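You operate a simulated robot arm through the tools that you are given. There is no shell and no other tool.

Carry out the task below with a simulated robot arm. There is one attempt and no reset: what you move stays moved.

TASK
Put things in order on the door end of the plank table. At the end: the white pot is in the beige small crate; the black sink plug stands where the white pot stood; the brown long clay lump from the door end of the plank table stands where the brown round brush stood; the brown round brush from the door end of the plank table stands where the black sink plug stood; whatever was shut is shut again. Leave all else as you found it, and nothing knocked over.

It is judged by the outcome, as a careful person would: the job done as asked, and still so three seconds after it is handed in. It fails if anything else is knocked over, pushed out of place, dropped, spilled or broken.

THE ROBOT
A 7-joint arm with a two-finger parallel gripper, fixed in place. Base frame: the origin is at the foot of the arm, x ahead of it, y to its left, z up; the work surface is at about z = 0. Units: mm, degrees, N and s.
With the tool pointing down near the work surface it reaches from about 240 to 620 mm from the base axis. Its first joint turns from -66.0 to 66.0 degrees. Payload 2.6 kg.
The TCP is the grasp point between the finger pads, 30 mm short of the fingertips. In the tool frame z runs along the fingers and y along their closing line. Largest opening 94 mm; finger width 28, thickness 10; the body of the gripper, 50 by 96 mm, starts 55 mm behind the TCP.
Orientation is told as [roll, pitch, yaw] about the base's x, y, z axes, in that order, counted from this pose: with the fingers straight down and closing along the base's y, the tool's x points along the base's -x, its y along +y and its z along -z.

THE INTERFACE
- The arm moves only by the tool play_rows. Its argument "rows" is a list of rows, each an object of numbers (a shift or turn left out is 0, a gripper value left out holds the last): "x", "y", "z": the shift along the tool's x, y, z in mm; "ax", "ay", "az": the turn, a rotation vector about the tool's x, y, z in degrees; "gripper": the gripper command, from -1 (fully open) to 1 (shut), values between in proportion. In form: [{"x": .., "y": .., "z": .., "ax": .., "ay": .., "az": .., "gripper": ..}, ...]. A call has 1 to 20 rows; each row shifts and turns the commanded pose from where the row before left it, along the tool's axes as they then stand. Each row takes 0.2 s and may step no farther than 50 mm and 8.6 degrees from the row before; otherwise, or with a gripper value out of range, the whole call is refused. A pose out of reach is approached as far as the arm can. The call stops where the force on the tool passes 40 N (or 10 N more than at its start, if that is more) or the arm is blocked; 0.2 s more then pass. Each finger travels about 72 mm/s and halts on what it meets, pressing with about 27 N; the grip force reading is that of the motor and also rises with nothing between the fingers. The clock runs only during rows and for 0.2 s after the last one: add rows that do not move to give the fingers time. The reply holds the time, the measured pose of the TCP, the force on the tool along the base axes, the opening and the grip force, in the units named above and with some noise, with the torque about the TCP (base axes, N m) and any sound that the robot's microphone picked up.
- Cameras (640 x 400 px; columns grow to the right, rows downward): "scene" is fixed at [30.4, 425.2, 566.5]; the picture's right is [-0.83, -0.55, 0.00], its down [-0.32, 0.47, -0.82] and it looks along [0.46, -0.68, -0.57] (base axes); focal length 287 px, centre (320, 200). "wrist" rides on the gripper at [76, 14, -102] in the tool frame; the picture's right is [-0.18, 0.98, 0.00], its down [-0.75, -0.14, -0.64] and it looks along [-0.63, -0.12, 0.77] (tool axes); focal length 243 px, centre (320, 200). There is no depth. A picture from a camera that has moved, and an enlarged one, comes with that camera's place and axes in the base frame and with its lens.
- grab_frame(camera): a new picture of that camera. The clock stands still meanwhile.
- close_up(camera, box): a new picture of the part [left, top, right, bottom] of that camera's present view, enlarged. The clock stands still meanwhile.
- job_done(): hands the job in; it is judged then, once.

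Nothing tells you positions but the pictures and the camera data. Unless the task says otherwise, let go and move clear before handing in.

The tools are called after "Request:" by a JSON object that holds its "op" and its "data". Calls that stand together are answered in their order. play_rows: Moves the arm, as the interface text tells. Its arguments: {"type":"object","properties":{"rows":{"type":"array"}},"required":["rows"]} The other tools are called the same way: grab_frame (camera) takes a picture; close_up (camera, box) takes an enlarged picture of a part of a camera's view; job_done () hands the job in.

At the start:

```text
time: 0.0
tool_pos: [383.7, -186.7, 322.8]
tool_rot: [0.0, 0.0, 0.0]
force: [0.1, -0.9, 0.0]
moment: [-0.01, -0.02, -0.01]
width: 93.8
grasp_force: 0.1
```

scene: 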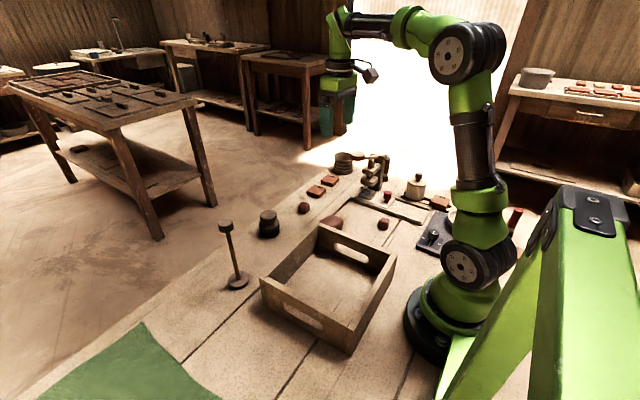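
wrist: 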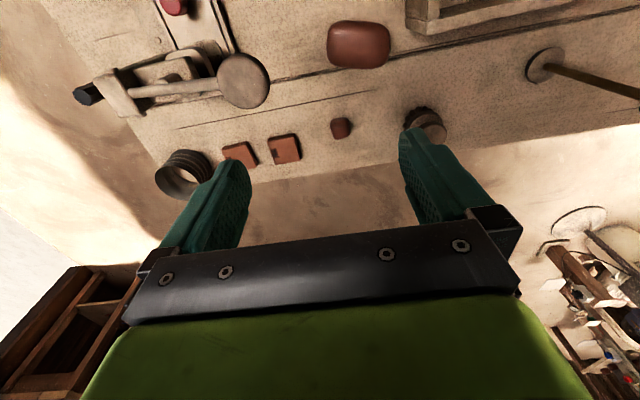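

I see a table with a crate, a brush-like object, clay lumps, tiles and a clamp. I'll take enlarged pictures to identify each thing before moving.

Request:
{"op": "close_up", "data": {"camera": "scene", "box": [280, 140, 480, 265]}}

Request:
{"op": "close_up", "data": {"camera": "scene", "box": [200, 180, 440, 330]}}

Request:
{"op": "close_up", "data": {"camera": "wrist", "box": [60, 0, 380, 200]}}

Request:
{"op": "close_up", "data": {"camera": "wrist", "box": [320, 0, 640, 200]}}

```text
3.20 times, centred on (380, 202) of scene
camera zoom: at [30.4, 425.2, 566.5], right [-0.83, -0.55, 0.0], down [-0.32, 0.47, -0.82], along [0.46, -0.68, -0.57], focal length 919 px, centre (128, 192)
```

zoom: 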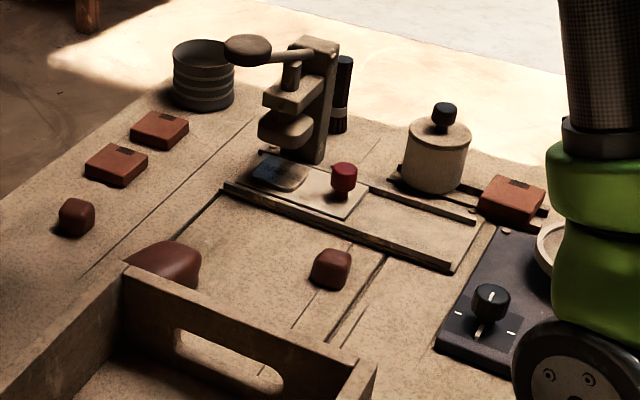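

```text
2.67 times, centred on (320, 255) of scene
camera zoom: at [30.4, 425.2, 566.5], right [-0.83, -0.55, 0.0], down [-0.32, 0.47, -0.82], along [0.46, -0.68, -0.57], focal length 766 px, centre (320, 53)
```

zoom: 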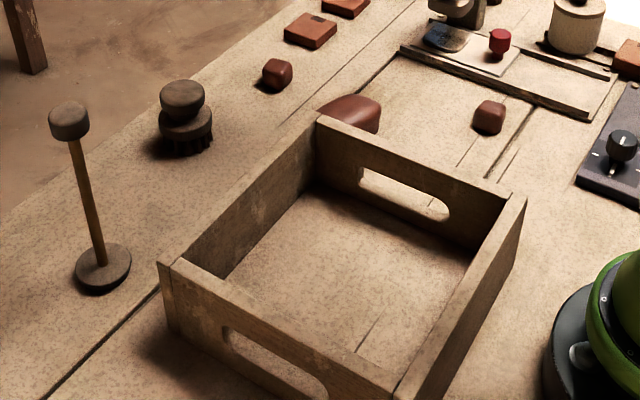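

```text
2.00 times, centred on (220, 100) of wrist
camera zoom: at [308.0, -172.7, 425.7], right [0.18, 0.98, 0.0], down [0.75, -0.14, 0.64], along [0.63, -0.12, -0.77], focal length 485 px, centre (520, 400)
```

zoom: 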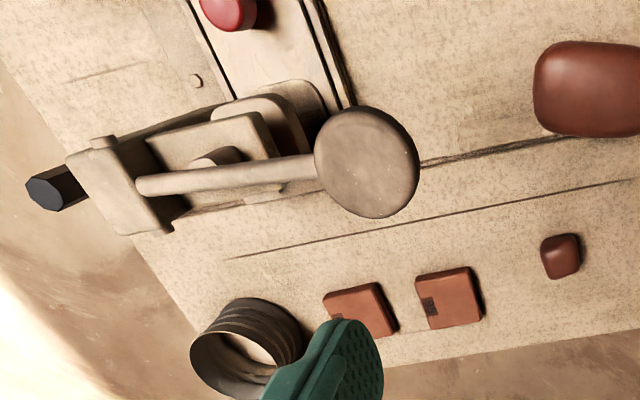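

```text
2.00 times, centred on (480, 100) of wrist
camera zoom: at [308.0, -172.7, 425.7], right [0.18, 0.98, 0.0], down [0.75, -0.14, 0.64], along [0.63, -0.12, -0.77], focal length 485 px, centre (0, 400)
```

zoom: 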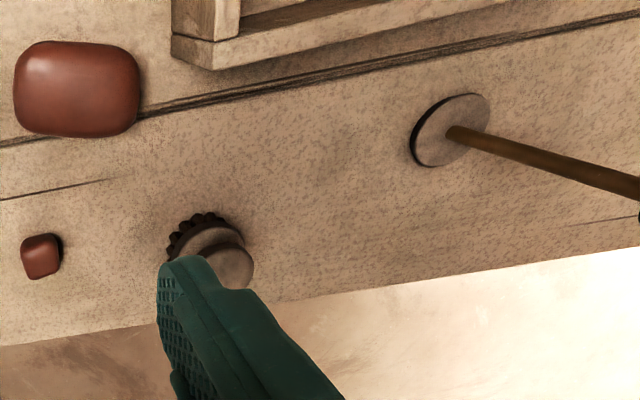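

I see a pot with a black knob, a lever press, a sliding plate with a red knob, clay lumps and a brush. I need finer detail to find the sink plug.

Request:
{"op": "close_up", "data": {"camera": "scene", "box": [350, 170, 440, 226]}}

Request:
{"op": "close_up", "data": {"camera": "scene", "box": [400, 180, 550, 274]}}

Request:
{"op": "close_up", "data": {"camera": "scene", "box": [325, 145, 415, 201]}}

Request:
{"op": "close_up", "data": {"camera": "scene", "box": [240, 195, 350, 264]}}

Request:
{"op": "close_up", "data": {"camera": "scene", "box": [0, 30, 340, 242]}}

Request:
{"op": "close_up", "data": {"camera": "scene", "box": [480, 50, 640, 150]}}

```text
7.11 times, centred on (395, 198) of scene
camera zoom: at [30.4, 425.2, 566.5], right [-0.83, -0.55, 0.0], down [-0.32, 0.47, -0.82], along [0.46, -0.68, -0.57], focal length 2042 px, centre (-213, 214)
```

zoom: 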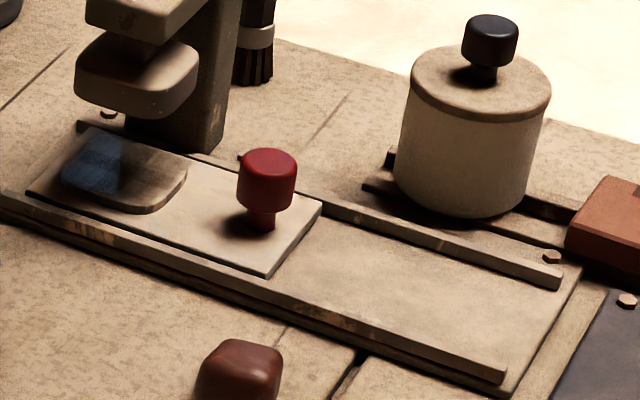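

```text
4.26 times, centred on (475, 227) of scene
camera zoom: at [30.4, 425.2, 566.5], right [-0.83, -0.55, 0.0], down [-0.32, 0.47, -0.82], along [0.46, -0.68, -0.57], focal length 1222 px, centre (-340, 85)
```

zoom: 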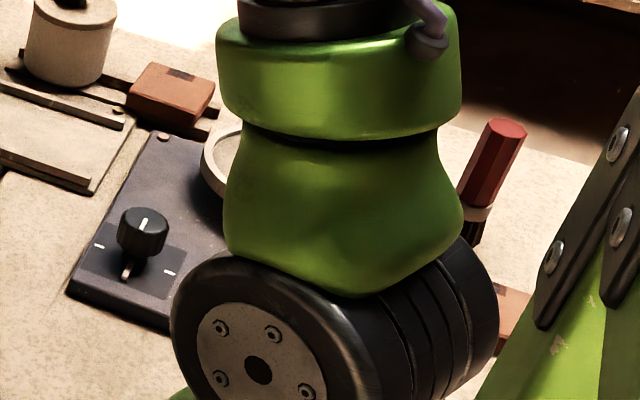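

```text
7.11 times, centred on (370, 173) of scene
camera zoom: at [30.4, 425.2, 566.5], right [-0.83, -0.55, 0.0], down [-0.32, 0.47, -0.82], along [0.46, -0.68, -0.57], focal length 2042 px, centre (-36, 392)
```

zoom: 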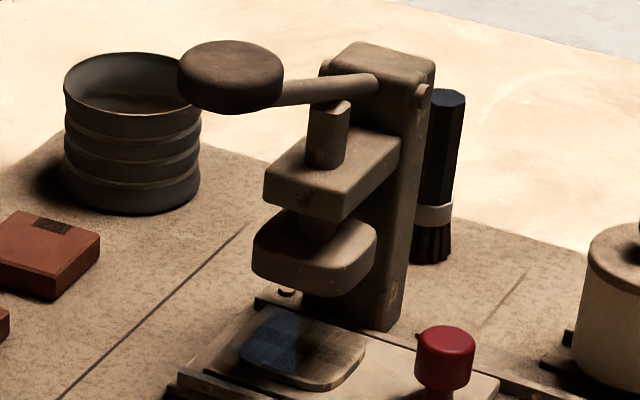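

```text
5.80 times, centred on (295, 230) of scene
camera zoom: at [30.4, 425.2, 566.5], right [-0.83, -0.55, 0.0], down [-0.32, 0.47, -0.82], along [0.46, -0.68, -0.57], focal length 1665 px, centre (465, 29)
```

zoom: 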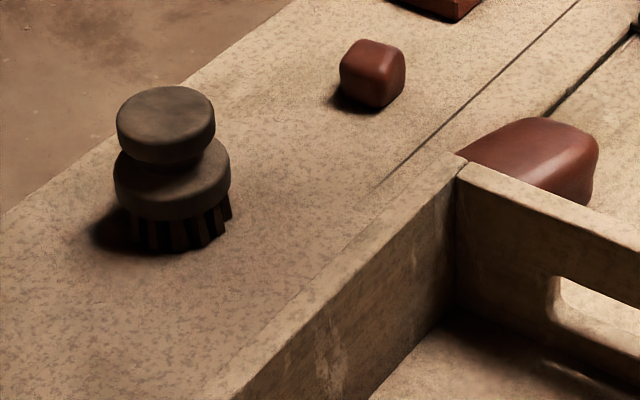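

```text
1.88 times, centred on (170, 136) of scene
camera zoom: at [30.4, 425.2, 566.5], right [-0.83, -0.55, 0.0], down [-0.32, 0.47, -0.82], along [0.46, -0.68, -0.57], focal length 541 px, centre (602, 320)
```

zoom: 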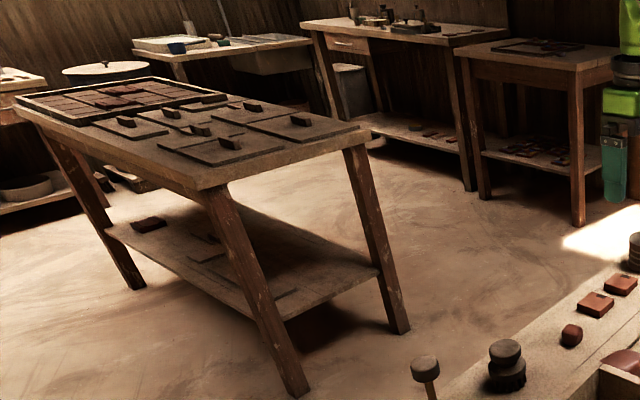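

```text
4.00 times, centred on (560, 100) of scene
camera zoom: at [30.4, 425.2, 566.5], right [-0.83, -0.55, 0.0], down [-0.32, 0.47, -0.82], along [0.46, -0.68, -0.57], focal length 1149 px, centre (-640, 600)
```

zoom: 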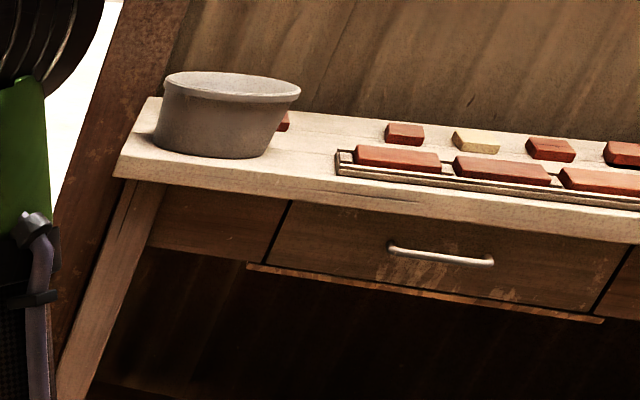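

The sink plug may be the rod-with-disc thing or something not yet in view. I'll move the arm high above the table and look around with the wrist camera, towards the pot and press first.

Request:
{"op": "play_rows", "data": {"rows": [{"x": 28, "y": 0, "z": -20, "gripper": -1}, {"x": 28, "y": 0, "z": -20}, {"x": 28, "y": 0, "z": -20}, {"az": 8}, {"az": 8}, {"az": 8}, {"az": 8}, {"az": 8}, {"az": 8}, {"az": 8}, {"az": 8}, {"az": 8}, {"az": 8}]}}

```text
time: 2.8
tool_pos: [300.2, -186.9, 382.2]
tool_rot: [0.0, 0.0, -80.3]
force: [0.5, -0.8, 0.6]
moment: [-0.02, -0.01, 0.0]
width: 93.9
grasp_force: 0.1
```

The arm is now above the middle of the table, turned toward the door end. I'll look with the wrist camera.

Request:
{"op": "grab_frame", "data": {"camera": "wrist"}}

Request:
{"op": "grab_frame", "data": {"camera": "scene"}}

```text
taken
camera wrist: at [301.3, -109.0, 485.9], right [1.0, -0.01, 0.0], down [-0.01, -0.77, 0.64], along [-0.01, -0.64, -0.77], focal length 243 px, centre (320, 200)
```

wrist: 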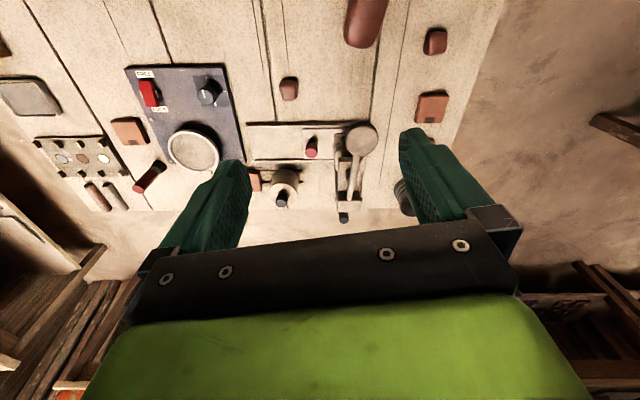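

```text
taken
```

scene: 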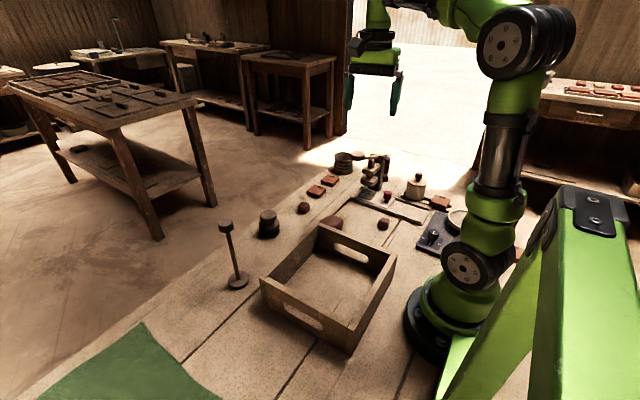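

Request:
{"op": "close_up", "data": {"camera": "wrist", "box": [0, 50, 240, 220]}}

Request:
{"op": "close_up", "data": {"camera": "wrist", "box": [230, 60, 470, 230]}}

Request:
{"op": "close_up", "data": {"camera": "wrist", "box": [220, 0, 480, 120]}}

```text
2.35 times, centred on (120, 135) of wrist
camera zoom: at [301.3, -109.0, 485.9], right [1.0, -0.01, 0.0], down [-0.01, -0.77, 0.64], along [-0.01, -0.64, -0.77], focal length 571 px, centre (791, 353)
```

zoom: 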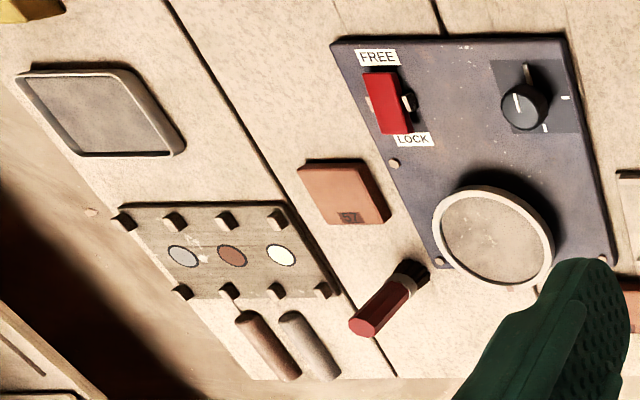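

```text
2.35 times, centred on (350, 145) of wrist
camera zoom: at [301.3, -109.0, 485.9], right [1.0, -0.01, 0.0], down [-0.01, -0.77, 0.64], along [-0.01, -0.64, -0.77], focal length 571 px, centre (249, 329)
```

zoom: 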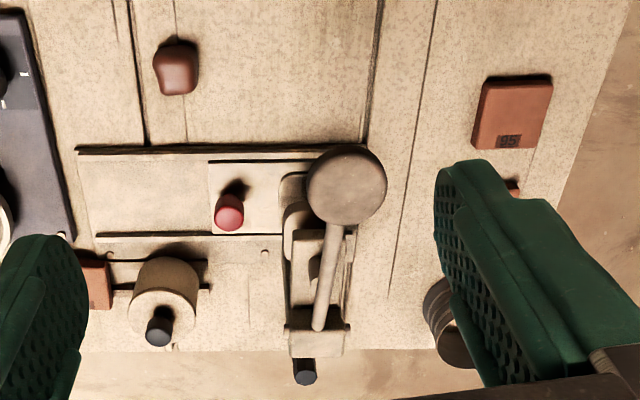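

```text
2.46 times, centred on (350, 60) of wrist
camera zoom: at [301.3, -109.0, 485.9], right [1.0, -0.01, 0.0], down [-0.01, -0.77, 0.64], along [-0.01, -0.64, -0.77], focal length 597 px, centre (246, 545)
```

zoom: 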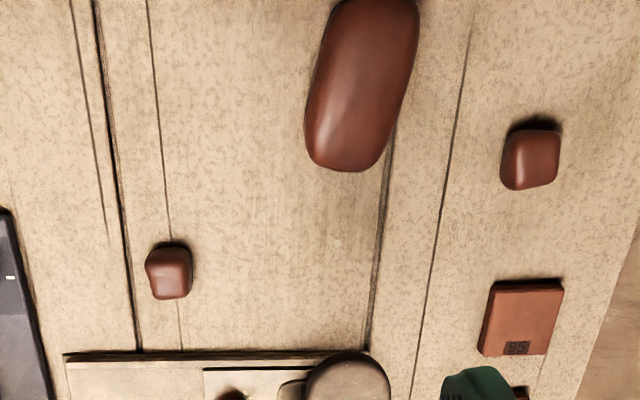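

The long clay lump is near (370, -125). The pot, the press with a slide plate and a FREE/LOCK panel are at the door end. Now I'll look at the other side of the table for the sink plug.

Request:
{"op": "play_rows", "data": {"rows": [{"az": -8}, {"az": -8}, {"az": -8}, {"az": -8}, {"az": -8}, {"az": -8}, {"az": -8}, {"az": -8}, {"az": -8}, {"az": -8}, {"x": 0, "y": 40}, {"x": 0, "y": 40}, {"x": 0, "y": 40}, {"x": 0, "y": 40}, {"x": 0, "y": 40}]}}

Request:
{"op": "grab_frame", "data": {"camera": "wrist"}}

Request:
{"op": "play_rows", "data": {"rows": [{"az": -8}, {"az": -8}, {"az": -8}, {"az": -8}, {"az": -8}, {"az": -8}, {"az": -8}, {"az": -8}, {"az": -8}, {"az": -8}]}}

Request:
{"op": "grab_frame", "data": {"camera": "wrist"}}

```text
time: 6.0
tool_pos: [302.0, 12.7, 381.2]
tool_rot: [0.0, 0.0, 0.0]
force: [0.0, -0.3, -0.7]
moment: [0.01, -0.01, -0.02]
width: 94.1
grasp_force: 0.0
```

```text
taken
camera wrist: at [226.1, 27.3, 484.9], right [0.18, 0.98, 0.0], down [0.75, -0.14, 0.64], along [0.63, -0.12, -0.77], focal length 243 px, centre (320, 200)
```

wrist: 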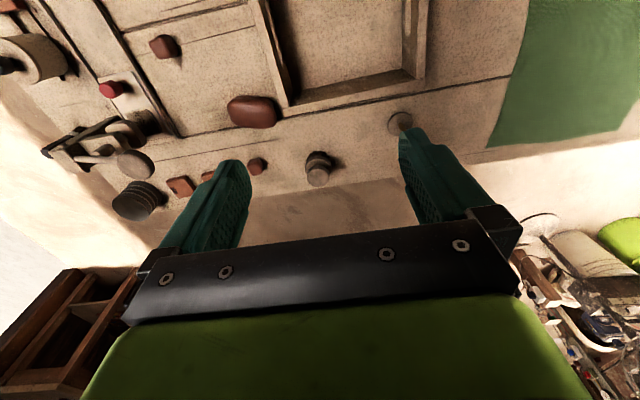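

```text
time: 8.2
tool_pos: [298.8, 12.4, 381.8]
tool_rot: [0.0, 0.1, 80.0]
force: [-0.5, 0.4, 1.7]
moment: [-0.03, -0.01, -0.02]
width: 94.1
grasp_force: 0.1
```

```text
taken
camera wrist: at [272.5, -59.9, 485.4], right [-0.94, 0.35, 0.0], down [0.27, 0.72, 0.64], along [0.22, 0.6, -0.77], focal length 243 px, centre (320, 200)
```

wrist: 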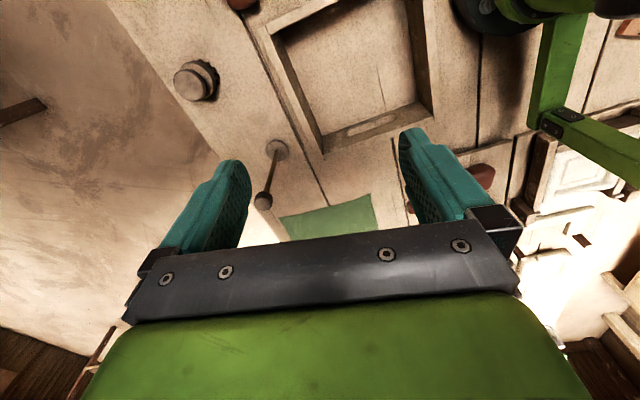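

Request:
{"op": "close_up", "data": {"camera": "wrist", "box": [160, 50, 320, 220]}}

Request:
{"op": "close_up", "data": {"camera": "wrist", "box": [400, 80, 640, 230]}}

Request:
{"op": "close_up", "data": {"camera": "scene", "box": [200, 205, 300, 305]}}

```text
2.35 times, centred on (240, 135) of wrist
camera zoom: at [272.5, -59.9, 485.4], right [-0.94, 0.35, 0.0], down [0.27, 0.72, 0.64], along [0.22, 0.6, -0.77], focal length 571 px, centre (508, 353)
```

zoom: 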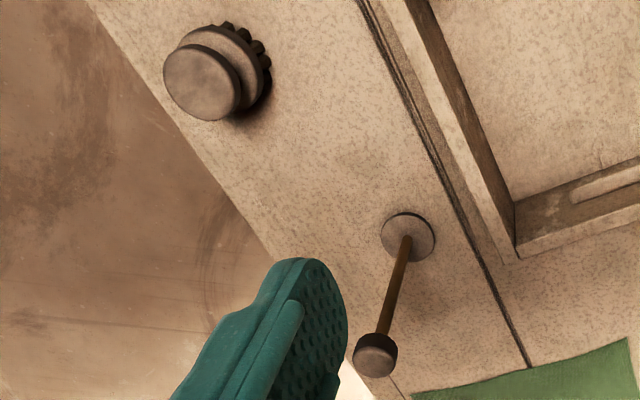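

```text
2.67 times, centred on (520, 155) of wrist
camera zoom: at [272.5, -59.9, 485.4], right [-0.94, 0.35, 0.0], down [0.27, 0.72, 0.64], along [0.22, 0.6, -0.77], focal length 647 px, centre (-213, 320)
```

zoom: 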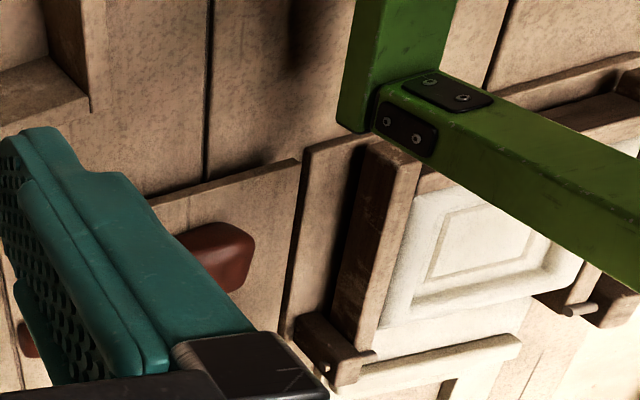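

```text
4.00 times, centred on (250, 255) of scene
camera zoom: at [30.4, 425.2, 566.5], right [-0.83, -0.55, 0.0], down [-0.32, 0.47, -0.82], along [0.46, -0.68, -0.57], focal length 1149 px, centre (600, -20)
```

zoom: 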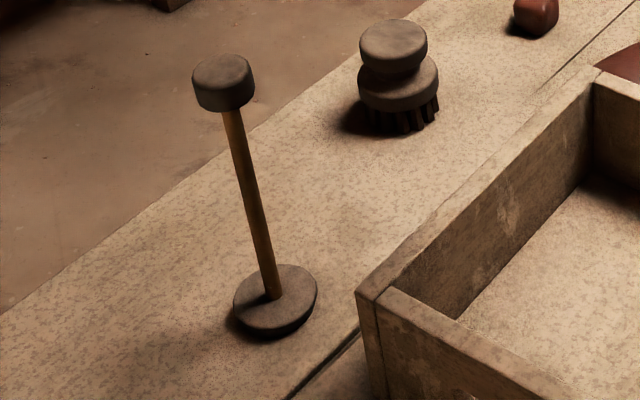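

The rod-with-disc thing looks wooden; I haven't found a clearly black plug yet. I'll look further along the far end and around the base.

Request:
{"op": "play_rows", "data": {"rows": [{"x": -40, "z": -15}, {"x": -40, "z": -15}, {"x": -40, "z": -15}, {"x": -40, "z": -15}]}}

Request:
{"op": "grab_frame", "data": {"camera": "wrist"}}

```text
time: 9.2
tool_pos: [326.8, 172.5, 441.0]
tool_rot: [0.1, 0.1, 79.9]
force: [-0.6, 0.0, 0.2]
moment: [0.0, 0.0, -0.01]
width: 93.8
grasp_force: 0.0
```

```text
taken
camera wrist: at [299.8, 99.1, 544.7], right [-0.94, 0.35, 0.0], down [0.27, 0.72, 0.64], along [0.23, 0.6, -0.77], focal length 243 px, centre (320, 200)
```

wrist: 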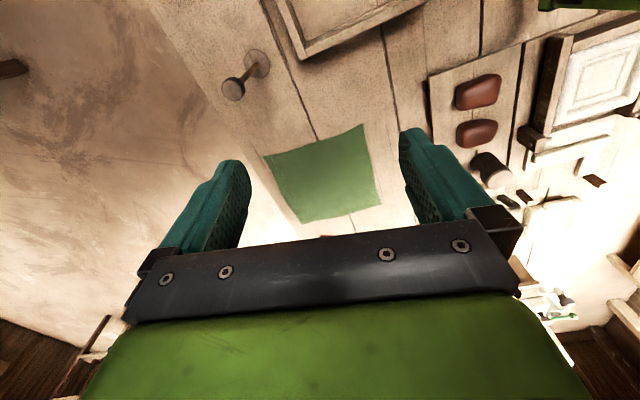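

Request:
{"op": "close_up", "data": {"camera": "wrist", "box": [400, 30, 640, 220]}}

Request:
{"op": "close_up", "data": {"camera": "wrist", "box": [200, 0, 440, 150]}}

```text
2.11 times, centred on (520, 125) of wrist
camera zoom: at [299.8, 99.1, 544.7], right [-0.94, 0.35, 0.0], down [0.27, 0.72, 0.64], along [0.23, 0.6, -0.77], focal length 511 px, centre (-101, 358)
```

zoom: 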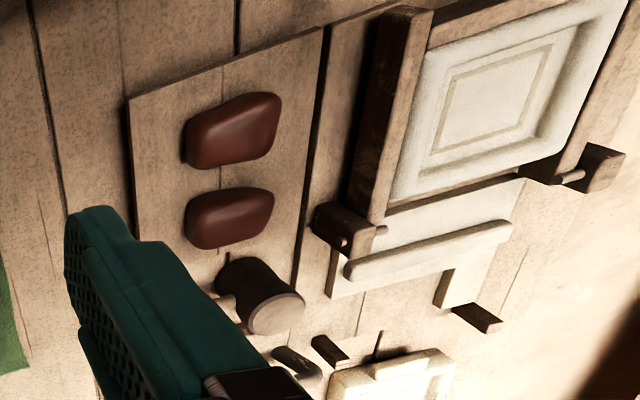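

```text
2.67 times, centred on (320, 75) of wrist
camera zoom: at [299.8, 99.1, 544.7], right [-0.94, 0.35, 0.0], down [0.27, 0.72, 0.64], along [0.23, 0.6, -0.77], focal length 647 px, centre (320, 533)
```

zoom: 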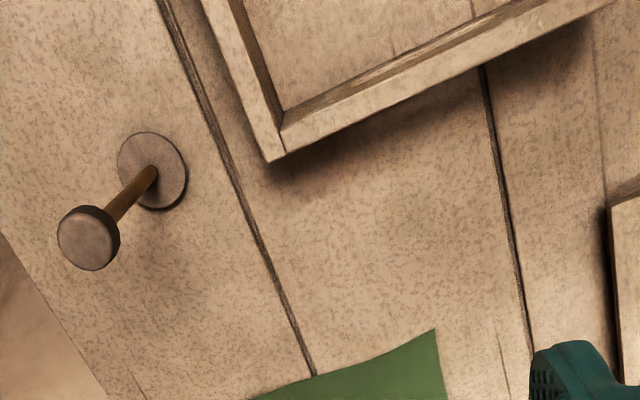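

No black plug at the far end: only clay lumps and moulds, out of reach. I'll go back over the door end for a closer look at the slide, press and pot.

Request:
{"op": "play_rows", "data": {"rows": [{"az": 8}, {"az": 8}, {"az": 8}, {"az": 8}, {"az": 8}, {"az": 8}, {"az": 8}, {"az": 8}, {"az": 8}, {"az": 8}, {"az": 8}, {"az": 8}, {"az": 8}, {"az": 8}, {"az": 8}, {"az": 8}, {"az": 8}, {"az": 8}, {"az": 8}, {"az": 8}]}}

Request:
{"op": "play_rows", "data": {"rows": [{"x": -45}, {"x": -45}, {"x": -45}, {"x": -45}, {"x": -45}, {"x": -45}, {"x": -45}, {"x": -45, "z": 40}, {"x": -20, "z": 40}, {"z": 40}, {"z": 40}, {"z": 40}, {"z": 20}]}}

Request:
{"op": "grab_frame", "data": {"camera": "wrist"}}

```text
time: 13.4
tool_pos: [327.5, 169.8, 440.9]
tool_rot: [0.0, 0.0, -80.2]
force: [-0.4, 0.5, 0.0]
moment: [0.0, 0.01, -0.01]
width: 94.1
grasp_force: 0.0
```

```text
refused: row 8 steps farther than a row can; nothing moved
```

```text
taken
camera wrist: at [329.0, 248.4, 545.5], right [1.0, -0.01, 0.0], down [-0.01, -0.77, 0.64], along [-0.01, -0.64, -0.77], focal length 243 px, centre (320, 200)
```

wrist: 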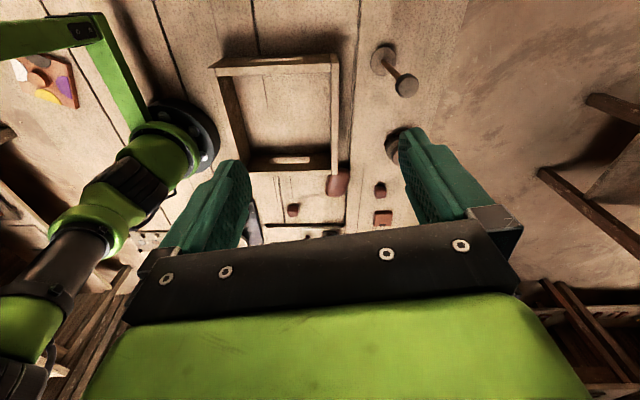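

Request:
{"op": "play_rows", "data": {"rows": [{"x": -43, "y": -9.5}, {"x": -43, "y": -9.5}, {"x": -43, "y": -9.5}, {"x": -43, "y": -9.5}, {"x": -43, "y": -9.5}, {"x": -43, "y": -9.5}, {"x": -43, "y": -9.5}, {"x": -43, "y": -9.5}, {"x": -43, "y": -9.5}, {"z": 40}, {"z": 40}, {"z": 40}, {"z": 40}, {"z": 40}]}}

Request:
{"op": "grab_frame", "data": {"camera": "wrist"}}

```text
time: 16.4
tool_pos: [310.4, -226.1, 242.3]
tool_rot: [0.1, 0.0, -80.0]
force: [0.5, -0.9, -0.3]
moment: [0.03, 0.05, -0.01]
width: 93.9
grasp_force: 0.4
```

```text
taken
camera wrist: at [311.5, -147.7, 345.4], right [1.0, -0.01, 0.0], down [-0.01, -0.77, 0.64], along [-0.01, -0.64, -0.77], focal length 243 px, centre (320, 200)
```

wrist: 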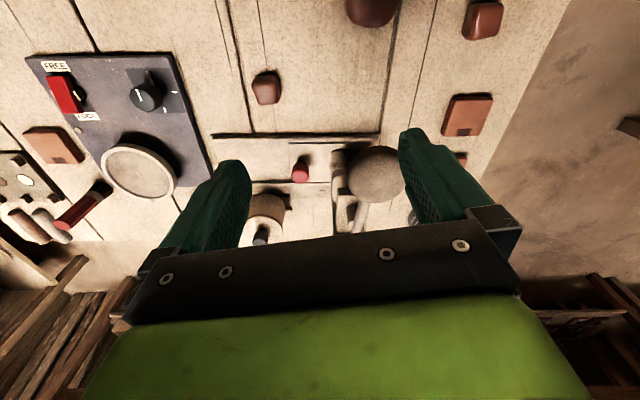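

Request:
{"op": "close_up", "data": {"camera": "wrist", "box": [200, 120, 410, 250]}}

Request:
{"op": "close_up", "data": {"camera": "wrist", "box": [0, 40, 220, 260]}}

```text
3.05 times, centred on (305, 185) of wrist
camera zoom: at [311.5, -147.7, 345.4], right [1.0, -0.01, 0.0], down [-0.01, -0.77, 0.64], along [-0.01, -0.64, -0.77], focal length 739 px, centre (366, 246)
```

zoom: 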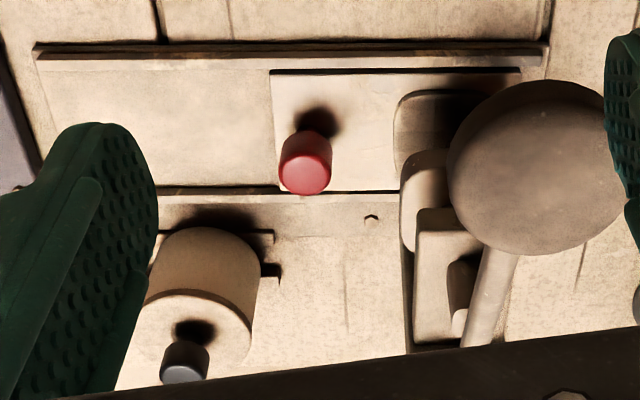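

```text
1.82 times, centred on (110, 150) of wrist
camera zoom: at [311.5, -147.7, 345.4], right [1.0, -0.01, 0.0], down [-0.01, -0.77, 0.64], along [-0.01, -0.64, -0.77], focal length 441 px, centre (702, 291)
```

zoom: 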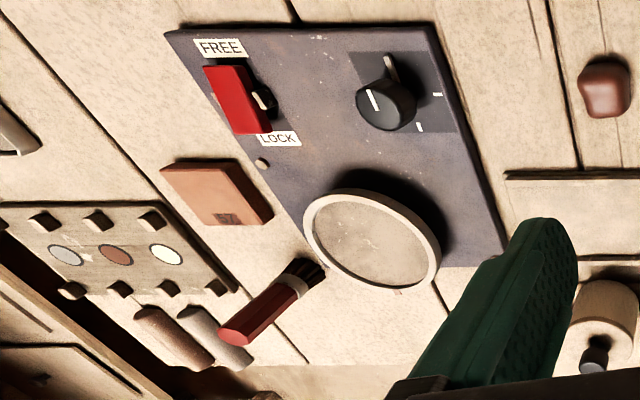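

Request:
{"op": "close_up", "data": {"camera": "scene", "box": [210, 210, 260, 300]}}

Request:
{"op": "close_up", "data": {"camera": "scene", "box": [395, 165, 455, 215]}}

Request:
{"op": "close_up", "data": {"camera": "scene", "box": [355, 180, 405, 215]}}

Request:
{"op": "close_up", "data": {"camera": "scene", "box": [325, 145, 365, 180]}}

```text
4.44 times, centred on (235, 255) of scene
camera zoom: at [30.4, 425.2, 566.5], right [-0.83, -0.55, 0.0], down [-0.32, 0.47, -0.82], along [0.46, -0.68, -0.57], focal length 1277 px, centre (698, -44)
```

zoom: 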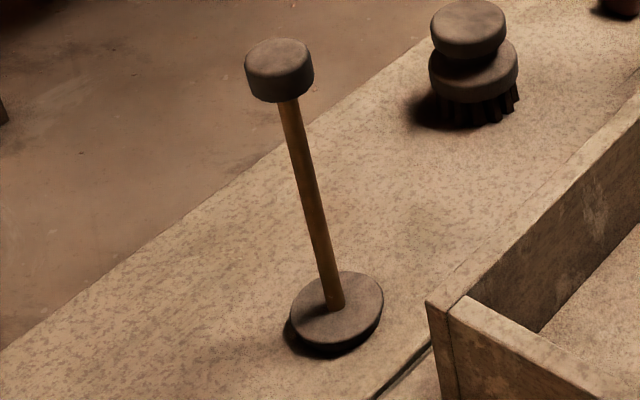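

```text
8.00 times, centred on (425, 190) of scene
camera zoom: at [30.4, 425.2, 566.5], right [-0.83, -0.55, 0.0], down [-0.32, 0.47, -0.82], along [0.46, -0.68, -0.57], focal length 2298 px, centre (-520, 280)
```

zoom: 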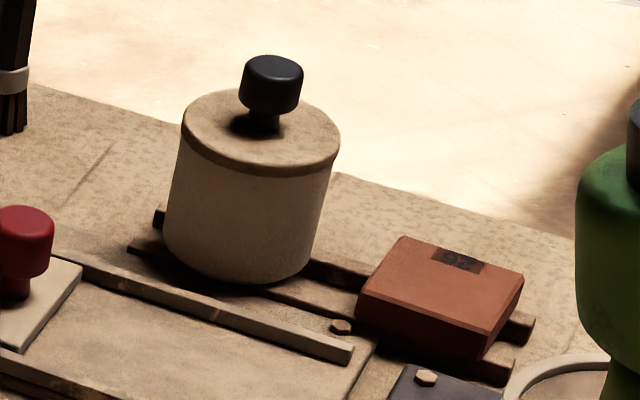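

```text
11.43 times, centred on (380, 198) of scene
camera zoom: at [30.4, 425.2, 566.5], right [-0.83, -0.55, 0.0], down [-0.32, 0.47, -0.82], along [0.46, -0.68, -0.57], focal length 3283 px, centre (-366, 229)
```

zoom: 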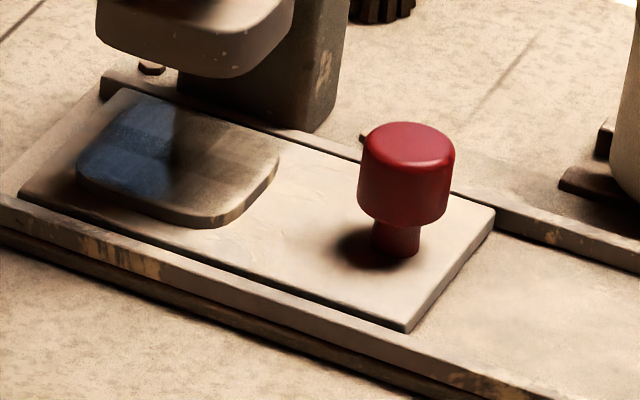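

```text
11.43 times, centred on (345, 162) of scene
camera zoom: at [30.4, 425.2, 566.5], right [-0.83, -0.55, 0.0], down [-0.32, 0.47, -0.82], along [0.46, -0.68, -0.57], focal length 3283 px, centre (34, 629)
```

zoom: 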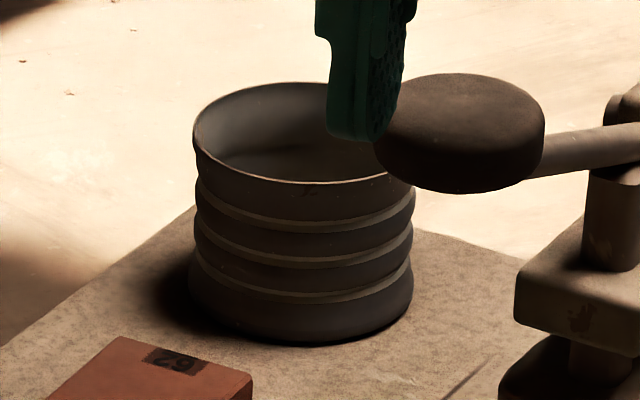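

I still don't see a black plug in the open. I'll look at the corner beside the robot's base (−x, −y) and then behind the press and pot.

Request:
{"op": "play_rows", "data": {"rows": [{"z": -40, "az": 8}, {"z": -40, "az": 8}, {"z": -40, "az": 8}, {"az": 8}, {"az": 8}, {"az": 8}, {"az": 8}]}}

Request:
{"op": "grab_frame", "data": {"camera": "wrist"}}

```text
time: 18.0
tool_pos: [311.2, -225.2, 361.7]
tool_rot: [0.0, 0.0, -136.0]
force: [0.8, 0.5, -0.3]
moment: [0.01, 0.01, 0.01]
width: 94.2
grasp_force: 0.1
```

```text
taken
camera wrist: at [375.9, -182.7, 465.8], right [0.55, -0.84, 0.0], down [-0.64, -0.42, 0.64], along [-0.54, -0.35, -0.77], focal length 243 px, centre (320, 200)
```

wrist: 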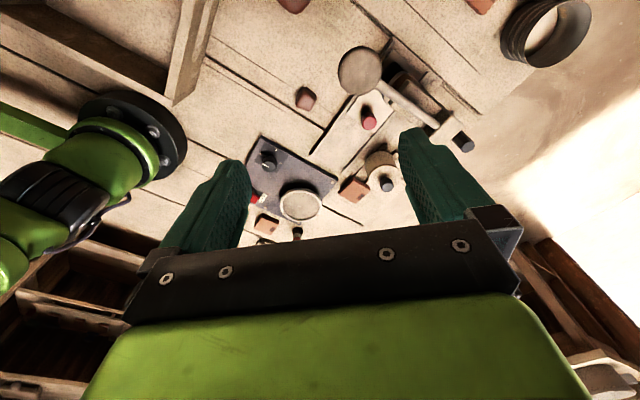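

Request:
{"op": "close_up", "data": {"camera": "wrist", "box": [240, 30, 480, 240]}}

Request:
{"op": "close_up", "data": {"camera": "wrist", "box": [0, 0, 260, 200]}}

Request:
{"op": "close_up", "data": {"camera": "wrist", "box": [320, 0, 600, 160]}}

```text
1.90 times, centred on (360, 135) of wrist
camera zoom: at [375.9, -182.7, 465.8], right [0.55, -0.84, 0.0], down [-0.64, -0.42, 0.64], along [-0.54, -0.35, -0.77], focal length 462 px, centre (244, 324)
```

zoom: 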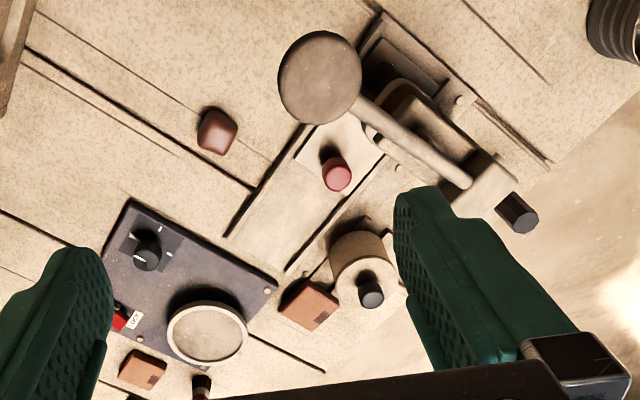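

```text
2.00 times, centred on (130, 100) of wrist
camera zoom: at [375.9, -182.7, 465.8], right [0.55, -0.84, 0.0], down [-0.64, -0.42, 0.64], along [-0.54, -0.35, -0.77], focal length 485 px, centre (700, 400)
```

zoom: 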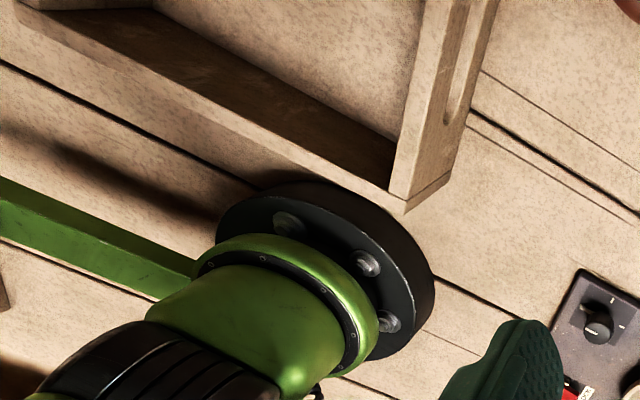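

```text
2.29 times, centred on (460, 80) of wrist
camera zoom: at [375.9, -182.7, 465.8], right [0.55, -0.84, 0.0], down [-0.64, -0.42, 0.64], along [-0.54, -0.35, -0.77], focal length 555 px, centre (0, 474)
```

zoom: 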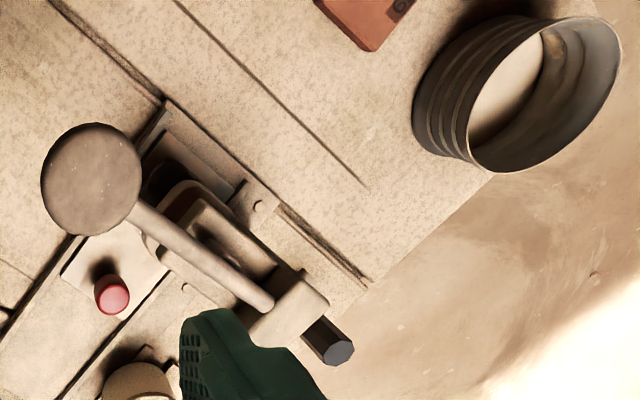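

The slide and press show nothing black and loose. I'll view the back side of the press and pot from the door-side edge.

Request:
{"op": "play_rows", "data": {"rows": [{"az": -8}, {"az": -8}, {"az": -8}, {"az": -8}, {"az": -8}, {"az": -8}, {"az": -8}, {"az": -8}, {"az": -8}, {"az": -8}, {"az": -8}, {"az": -8}, {"az": -8}, {"az": -8}, {"az": -8}, {"az": -8}, {"az": -8}]}}

Request:
{"op": "play_rows", "data": {"rows": [{"y": -45}, {"y": -45}, {"y": -45}, {"y": -45}, {"y": -45}]}}

Request:
{"op": "grab_frame", "data": {"camera": "wrist"}}

Request:
{"op": "play_rows", "data": {"rows": [{"az": -8}, {"az": -8}, {"az": -8}, {"az": -8}, {"az": -8}, {"az": -8}, {"az": -8}, {"az": -8}]}}

Request:
{"op": "grab_frame", "data": {"camera": "wrist"}}

```text
time: 21.6
tool_pos: [309.9, -225.3, 362.0]
tool_rot: [0.0, -0.1, 0.2]
force: [0.9, 0.1, 0.4]
moment: [-0.01, 0.0, -0.03]
width: 93.9
grasp_force: 0.0
```

```text
time: 22.8
tool_pos: [309.2, -415.3, 363.2]
tool_rot: [0.0, 0.0, -0.1]
force: [0.1, -0.8, 0.3]
moment: [0.03, 0.03, 0.01]
width: 94.0
grasp_force: 0.0
out of reach, approached as far as the arm can: row 5
```

```text
taken
camera wrist: at [233.4, -400.9, 465.3], right [0.19, 0.98, 0.0], down [0.75, -0.14, 0.64], along [0.63, -0.12, -0.77], focal length 243 px, centre (320, 200)
```

wrist: 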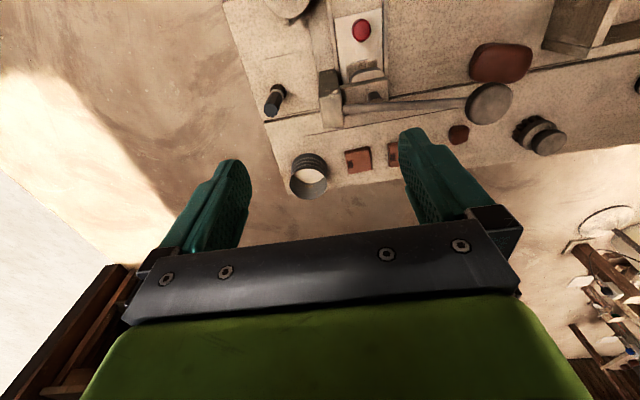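

```text
time: 24.6
tool_pos: [308.5, -413.7, 357.3]
tool_rot: [0.0, 0.1, 63.7]
force: [0.3, 0.3, 0.2]
moment: [-0.01, 0.0, -0.03]
width: 93.8
grasp_force: 0.2
out of reach, approached as far as the arm can: row 6
```

```text
taken
camera wrist: at [262.1, -475.5, 461.4], right [-0.8, 0.6, 0.0], down [0.46, 0.61, 0.64], along [0.38, 0.51, -0.77], focal length 243 px, centre (320, 200)
```

wrist: 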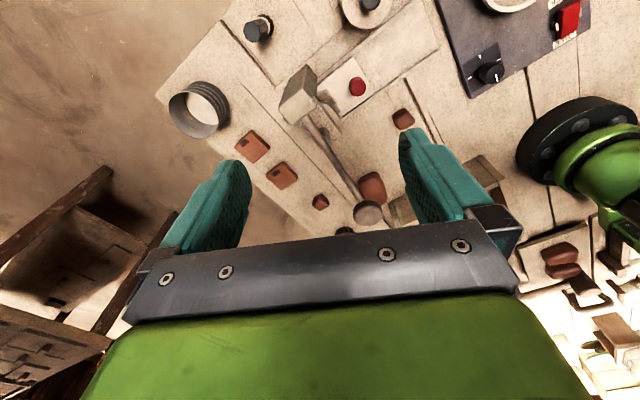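

Request:
{"op": "close_up", "data": {"camera": "wrist", "box": [220, 0, 460, 140]}}

Request:
{"op": "close_up", "data": {"camera": "wrist", "box": [160, 70, 300, 150]}}

Request:
{"op": "close_up", "data": {"camera": "wrist", "box": [290, 160, 420, 240]}}

```text
2.67 times, centred on (340, 70) of wrist
camera zoom: at [262.1, -475.5, 461.4], right [-0.8, 0.6, 0.0], down [0.46, 0.61, 0.64], along [0.38, 0.51, -0.77], focal length 647 px, centre (267, 547)
```

zoom: 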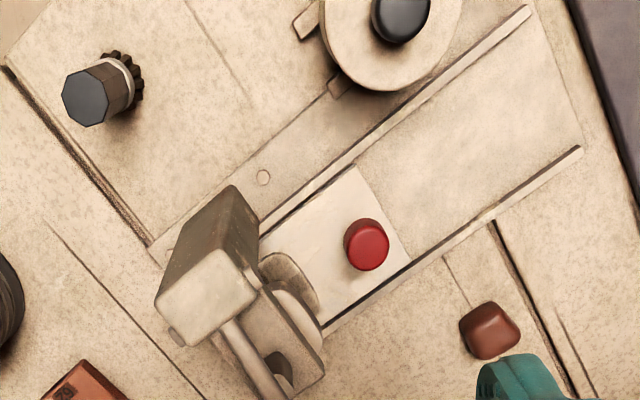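

```text
4.57 times, centred on (230, 110) of wrist
camera zoom: at [262.1, -475.5, 461.4], right [-0.8, 0.6, 0.0], down [0.46, 0.61, 0.64], along [0.38, 0.51, -0.77], focal length 1109 px, centre (731, 611)
```

zoom: 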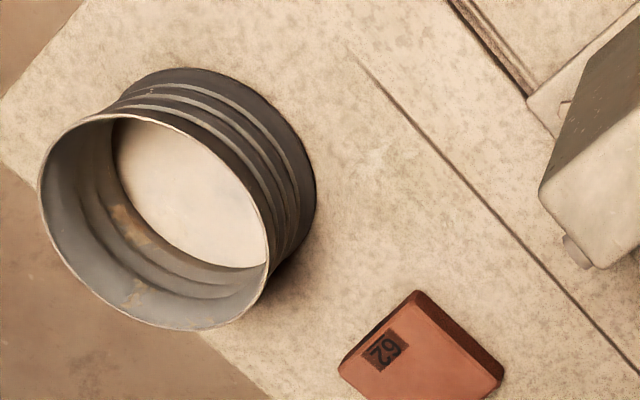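

```text
4.92 times, centred on (355, 200) of wrist
camera zoom: at [262.1, -475.5, 461.4], right [-0.8, 0.6, 0.0], down [0.46, 0.61, 0.64], along [0.38, 0.51, -0.77], focal length 1194 px, centre (148, 200)
```

zoom: 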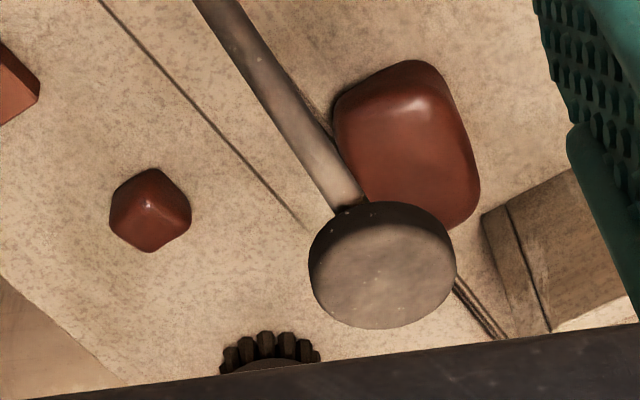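

I see no black plug behind the press either; the ribbed bucket holds something white. I'll look closely at the tall rod-and-disc thing next.

Request:
{"op": "play_rows", "data": {"rows": [{"az": 8}, {"az": 8}, {"az": 8}, {"az": 8}, {"az": 8}, {"az": 8}, {"az": 8}, {"az": 8}]}}

Request:
{"op": "play_rows", "data": {"rows": [{"y": 50}, {"y": 50}, {"y": 50}, {"y": 50}, {"y": 50}, {"y": 50}, {"y": 50}, {"y": 50}, {"y": 50}, {"y": 50}, {"y": 50}, {"z": 30}, {"z": 30}, {"z": 30}, {"z": 30}]}}

Request:
{"op": "grab_frame", "data": {"camera": "wrist"}}

```text
time: 26.4
tool_pos: [309.6, -414.0, 359.8]
tool_rot: [0.1, 0.0, -0.3]
force: [0.2, 0.4, -0.7]
moment: [0.01, -0.01, 0.0]
width: 93.9
grasp_force: 0.0
```

```text
time: 29.6
tool_pos: [309.4, 136.1, 236.9]
tool_rot: [0.1, -0.1, 0.1]
force: [-0.8, -0.4, 0.2]
moment: [-0.01, -0.02, 0.0]
width: 94.0
grasp_force: 0.0
```

```text
taken
camera wrist: at [233.1, 150.1, 340.7], right [0.18, 0.98, 0.0], down [0.75, -0.14, 0.64], along [0.63, -0.12, -0.77], focal length 243 px, centre (320, 200)
```

wrist: 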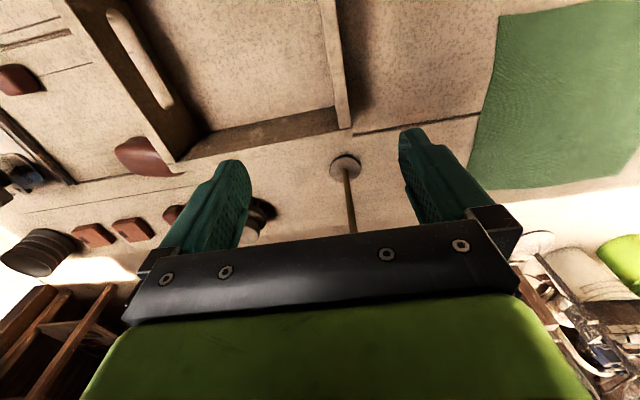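

Request:
{"op": "close_up", "data": {"camera": "wrist", "box": [300, 130, 400, 240]}}

Request:
{"op": "close_up", "data": {"camera": "wrist", "box": [0, 20, 300, 260]}}

Request:
{"op": "close_up", "data": {"camera": "wrist", "box": [100, 0, 380, 160]}}

Request:
{"op": "grab_frame", "data": {"camera": "scene"}}

```text
3.64 times, centred on (350, 185) of wrist
camera zoom: at [233.1, 150.1, 340.7], right [0.18, 0.98, 0.0], down [0.75, -0.14, 0.64], along [0.63, -0.12, -0.77], focal length 882 px, centre (211, 254)
```

zoom: 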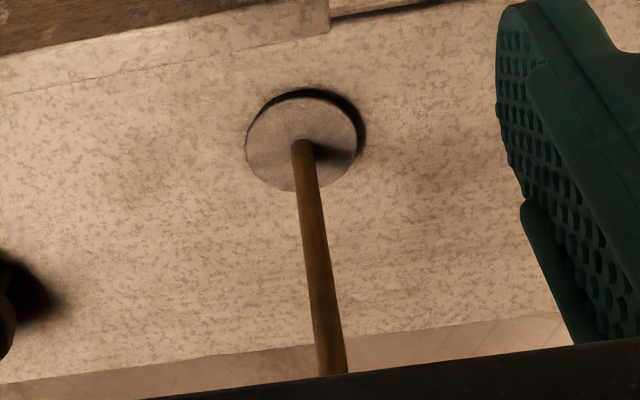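

```text
1.67 times, centred on (150, 140) of wrist
camera zoom: at [233.1, 150.1, 340.7], right [0.18, 0.98, 0.0], down [0.75, -0.14, 0.64], along [0.63, -0.12, -0.77], focal length 404 px, centre (603, 300)
```

zoom: 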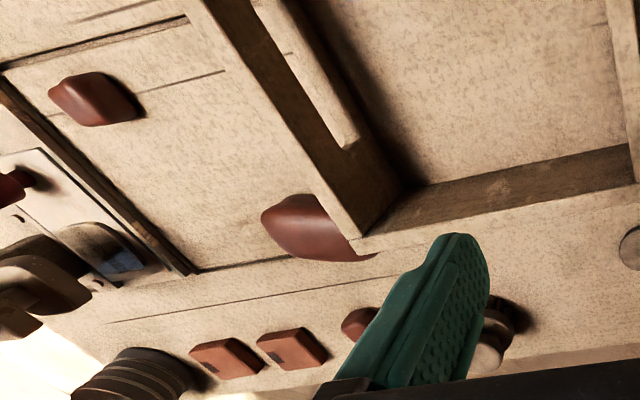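

```text
2.29 times, centred on (240, 80) of wrist
camera zoom: at [233.1, 150.1, 340.7], right [0.18, 0.98, 0.0], down [0.75, -0.14, 0.64], along [0.63, -0.12, -0.77], focal length 555 px, centre (503, 474)
```

zoom: 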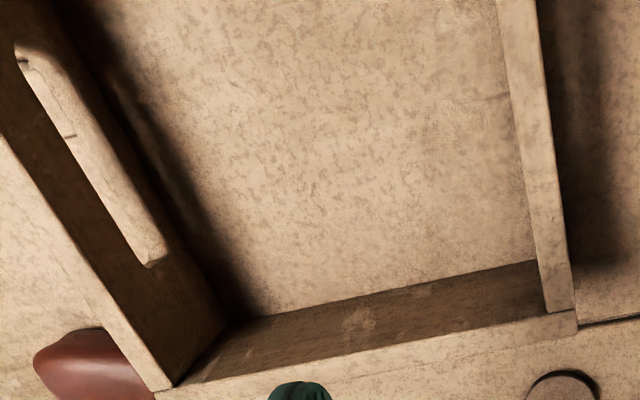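

```text
taken
```

scene: 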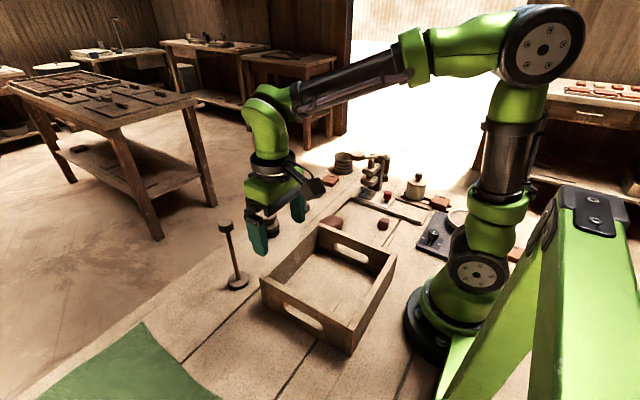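

The rod thing looks like plain wood with no black plug near it. I'll look at the green cloth area and the left of the crate, then go low over the slide and pot.

Request:
{"op": "play_rows", "data": {"rows": [{"z": -40}, {"z": -40}, {"z": -40}, {"az": -8}, {"az": -8}, {"az": -8}, {"az": -8}, {"az": -8}, {"az": -8}, {"az": -8}, {"az": -8}, {"az": -8}, {"az": -8}, {"az": -8}, {"az": -8}, {"az": -8}, {"az": -8}, {"az": -8}]}}

Request:
{"op": "grab_frame", "data": {"camera": "wrist"}}

Request:
{"op": "close_up", "data": {"camera": "wrist", "box": [220, 0, 640, 240]}}

```text
time: 33.4
tool_pos: [310.3, 134.6, 360.3]
tool_rot: [0.1, 0.0, 120.2]
force: [0.1, 0.6, 0.5]
moment: [-0.01, -0.02, 0.01]
width: 93.9
grasp_force: 0.1
```

```text
taken
camera wrist: at [336.1, 62.2, 463.5], right [-0.94, -0.33, 0.0], down [-0.26, 0.72, 0.64], along [-0.21, 0.6, -0.77], focal length 243 px, centre (320, 200)
```

wrist: 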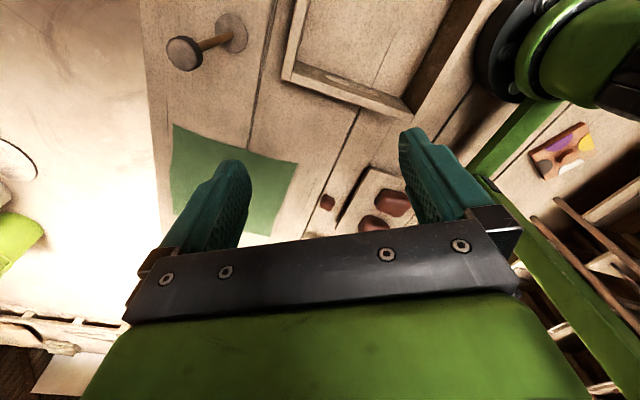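

```text
1.52 times, centred on (430, 120) of wrist
camera zoom: at [336.1, 62.2, 463.5], right [-0.94, -0.33, 0.0], down [-0.26, 0.72, 0.64], along [-0.21, 0.6, -0.77], focal length 370 px, centre (152, 322)
```

zoom: 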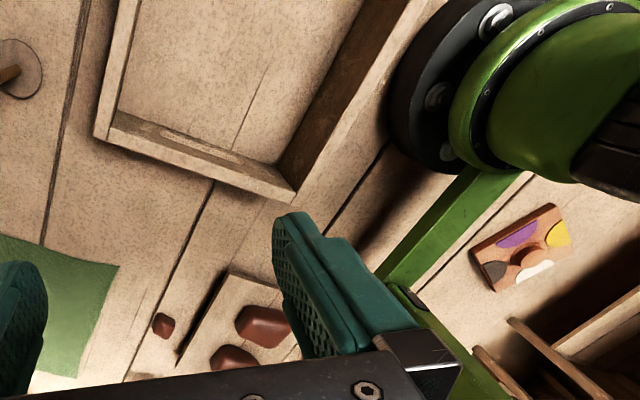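

No plug there either. I'll go back for a low, close look at the pot and the slide, which are the only covered things in reach.

Request:
{"op": "play_rows", "data": {"rows": [{"az": 8}, {"az": 8}, {"az": 8}, {"az": 8}, {"az": 8}, {"az": 8}, {"az": 8}, {"az": 8}, {"az": 8}, {"az": 8}, {"az": 8}, {"az": 8}, {"az": 8}, {"az": 8}, {"az": 8}, {"az": 8}, {"az": 8}, {"az": 8}, {"az": 8}, {"az": 8}]}}

Request:
{"op": "play_rows", "data": {"rows": [{"az": 8}, {"az": 8}, {"az": 8}, {"az": 8}, {"az": 8}, {"x": -46, "y": -15}, {"x": -46, "y": -15}, {"x": -46, "y": -15}, {"x": -46, "y": -15}, {"x": -46, "y": -15}, {"x": -46, "y": -15}, {"x": -46, "y": -15}, {"x": -46, "y": -15}, {"x": -46, "y": -15}, {"x": -35, "y": -26}]}}

Request:
{"op": "grab_frame", "data": {"camera": "wrist"}}

```text
time: 37.6
tool_pos: [309.0, 135.6, 359.7]
tool_rot: [0.0, 0.0, -40.2]
force: [0.3, 0.2, -0.1]
moment: [0.03, 0.01, 0.03]
width: 94.1
grasp_force: 0.1
```

```text
time: 40.8
tool_pos: [227.4, -331.3, 358.3]
tool_rot: [0.0, 0.0, -79.9]
force: [-0.4, 0.0, -0.2]
moment: [0.0, -0.01, -0.05]
width: 93.9
grasp_force: 0.1
```

```text
taken
camera wrist: at [229.4, -254.7, 461.8], right [1.0, -0.01, 0.0], down [-0.01, -0.77, 0.64], along [-0.01, -0.64, -0.77], focal length 243 px, centre (320, 200)
```

wrist: 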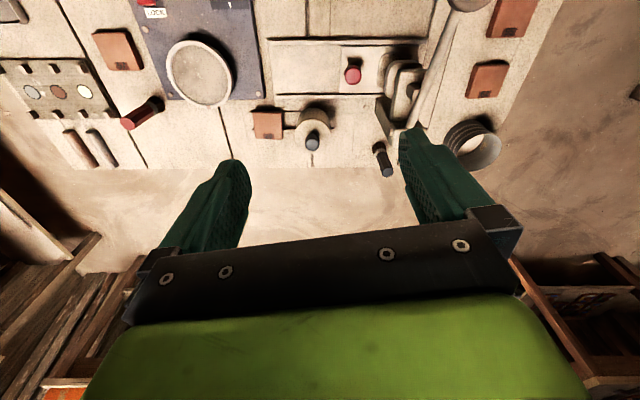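

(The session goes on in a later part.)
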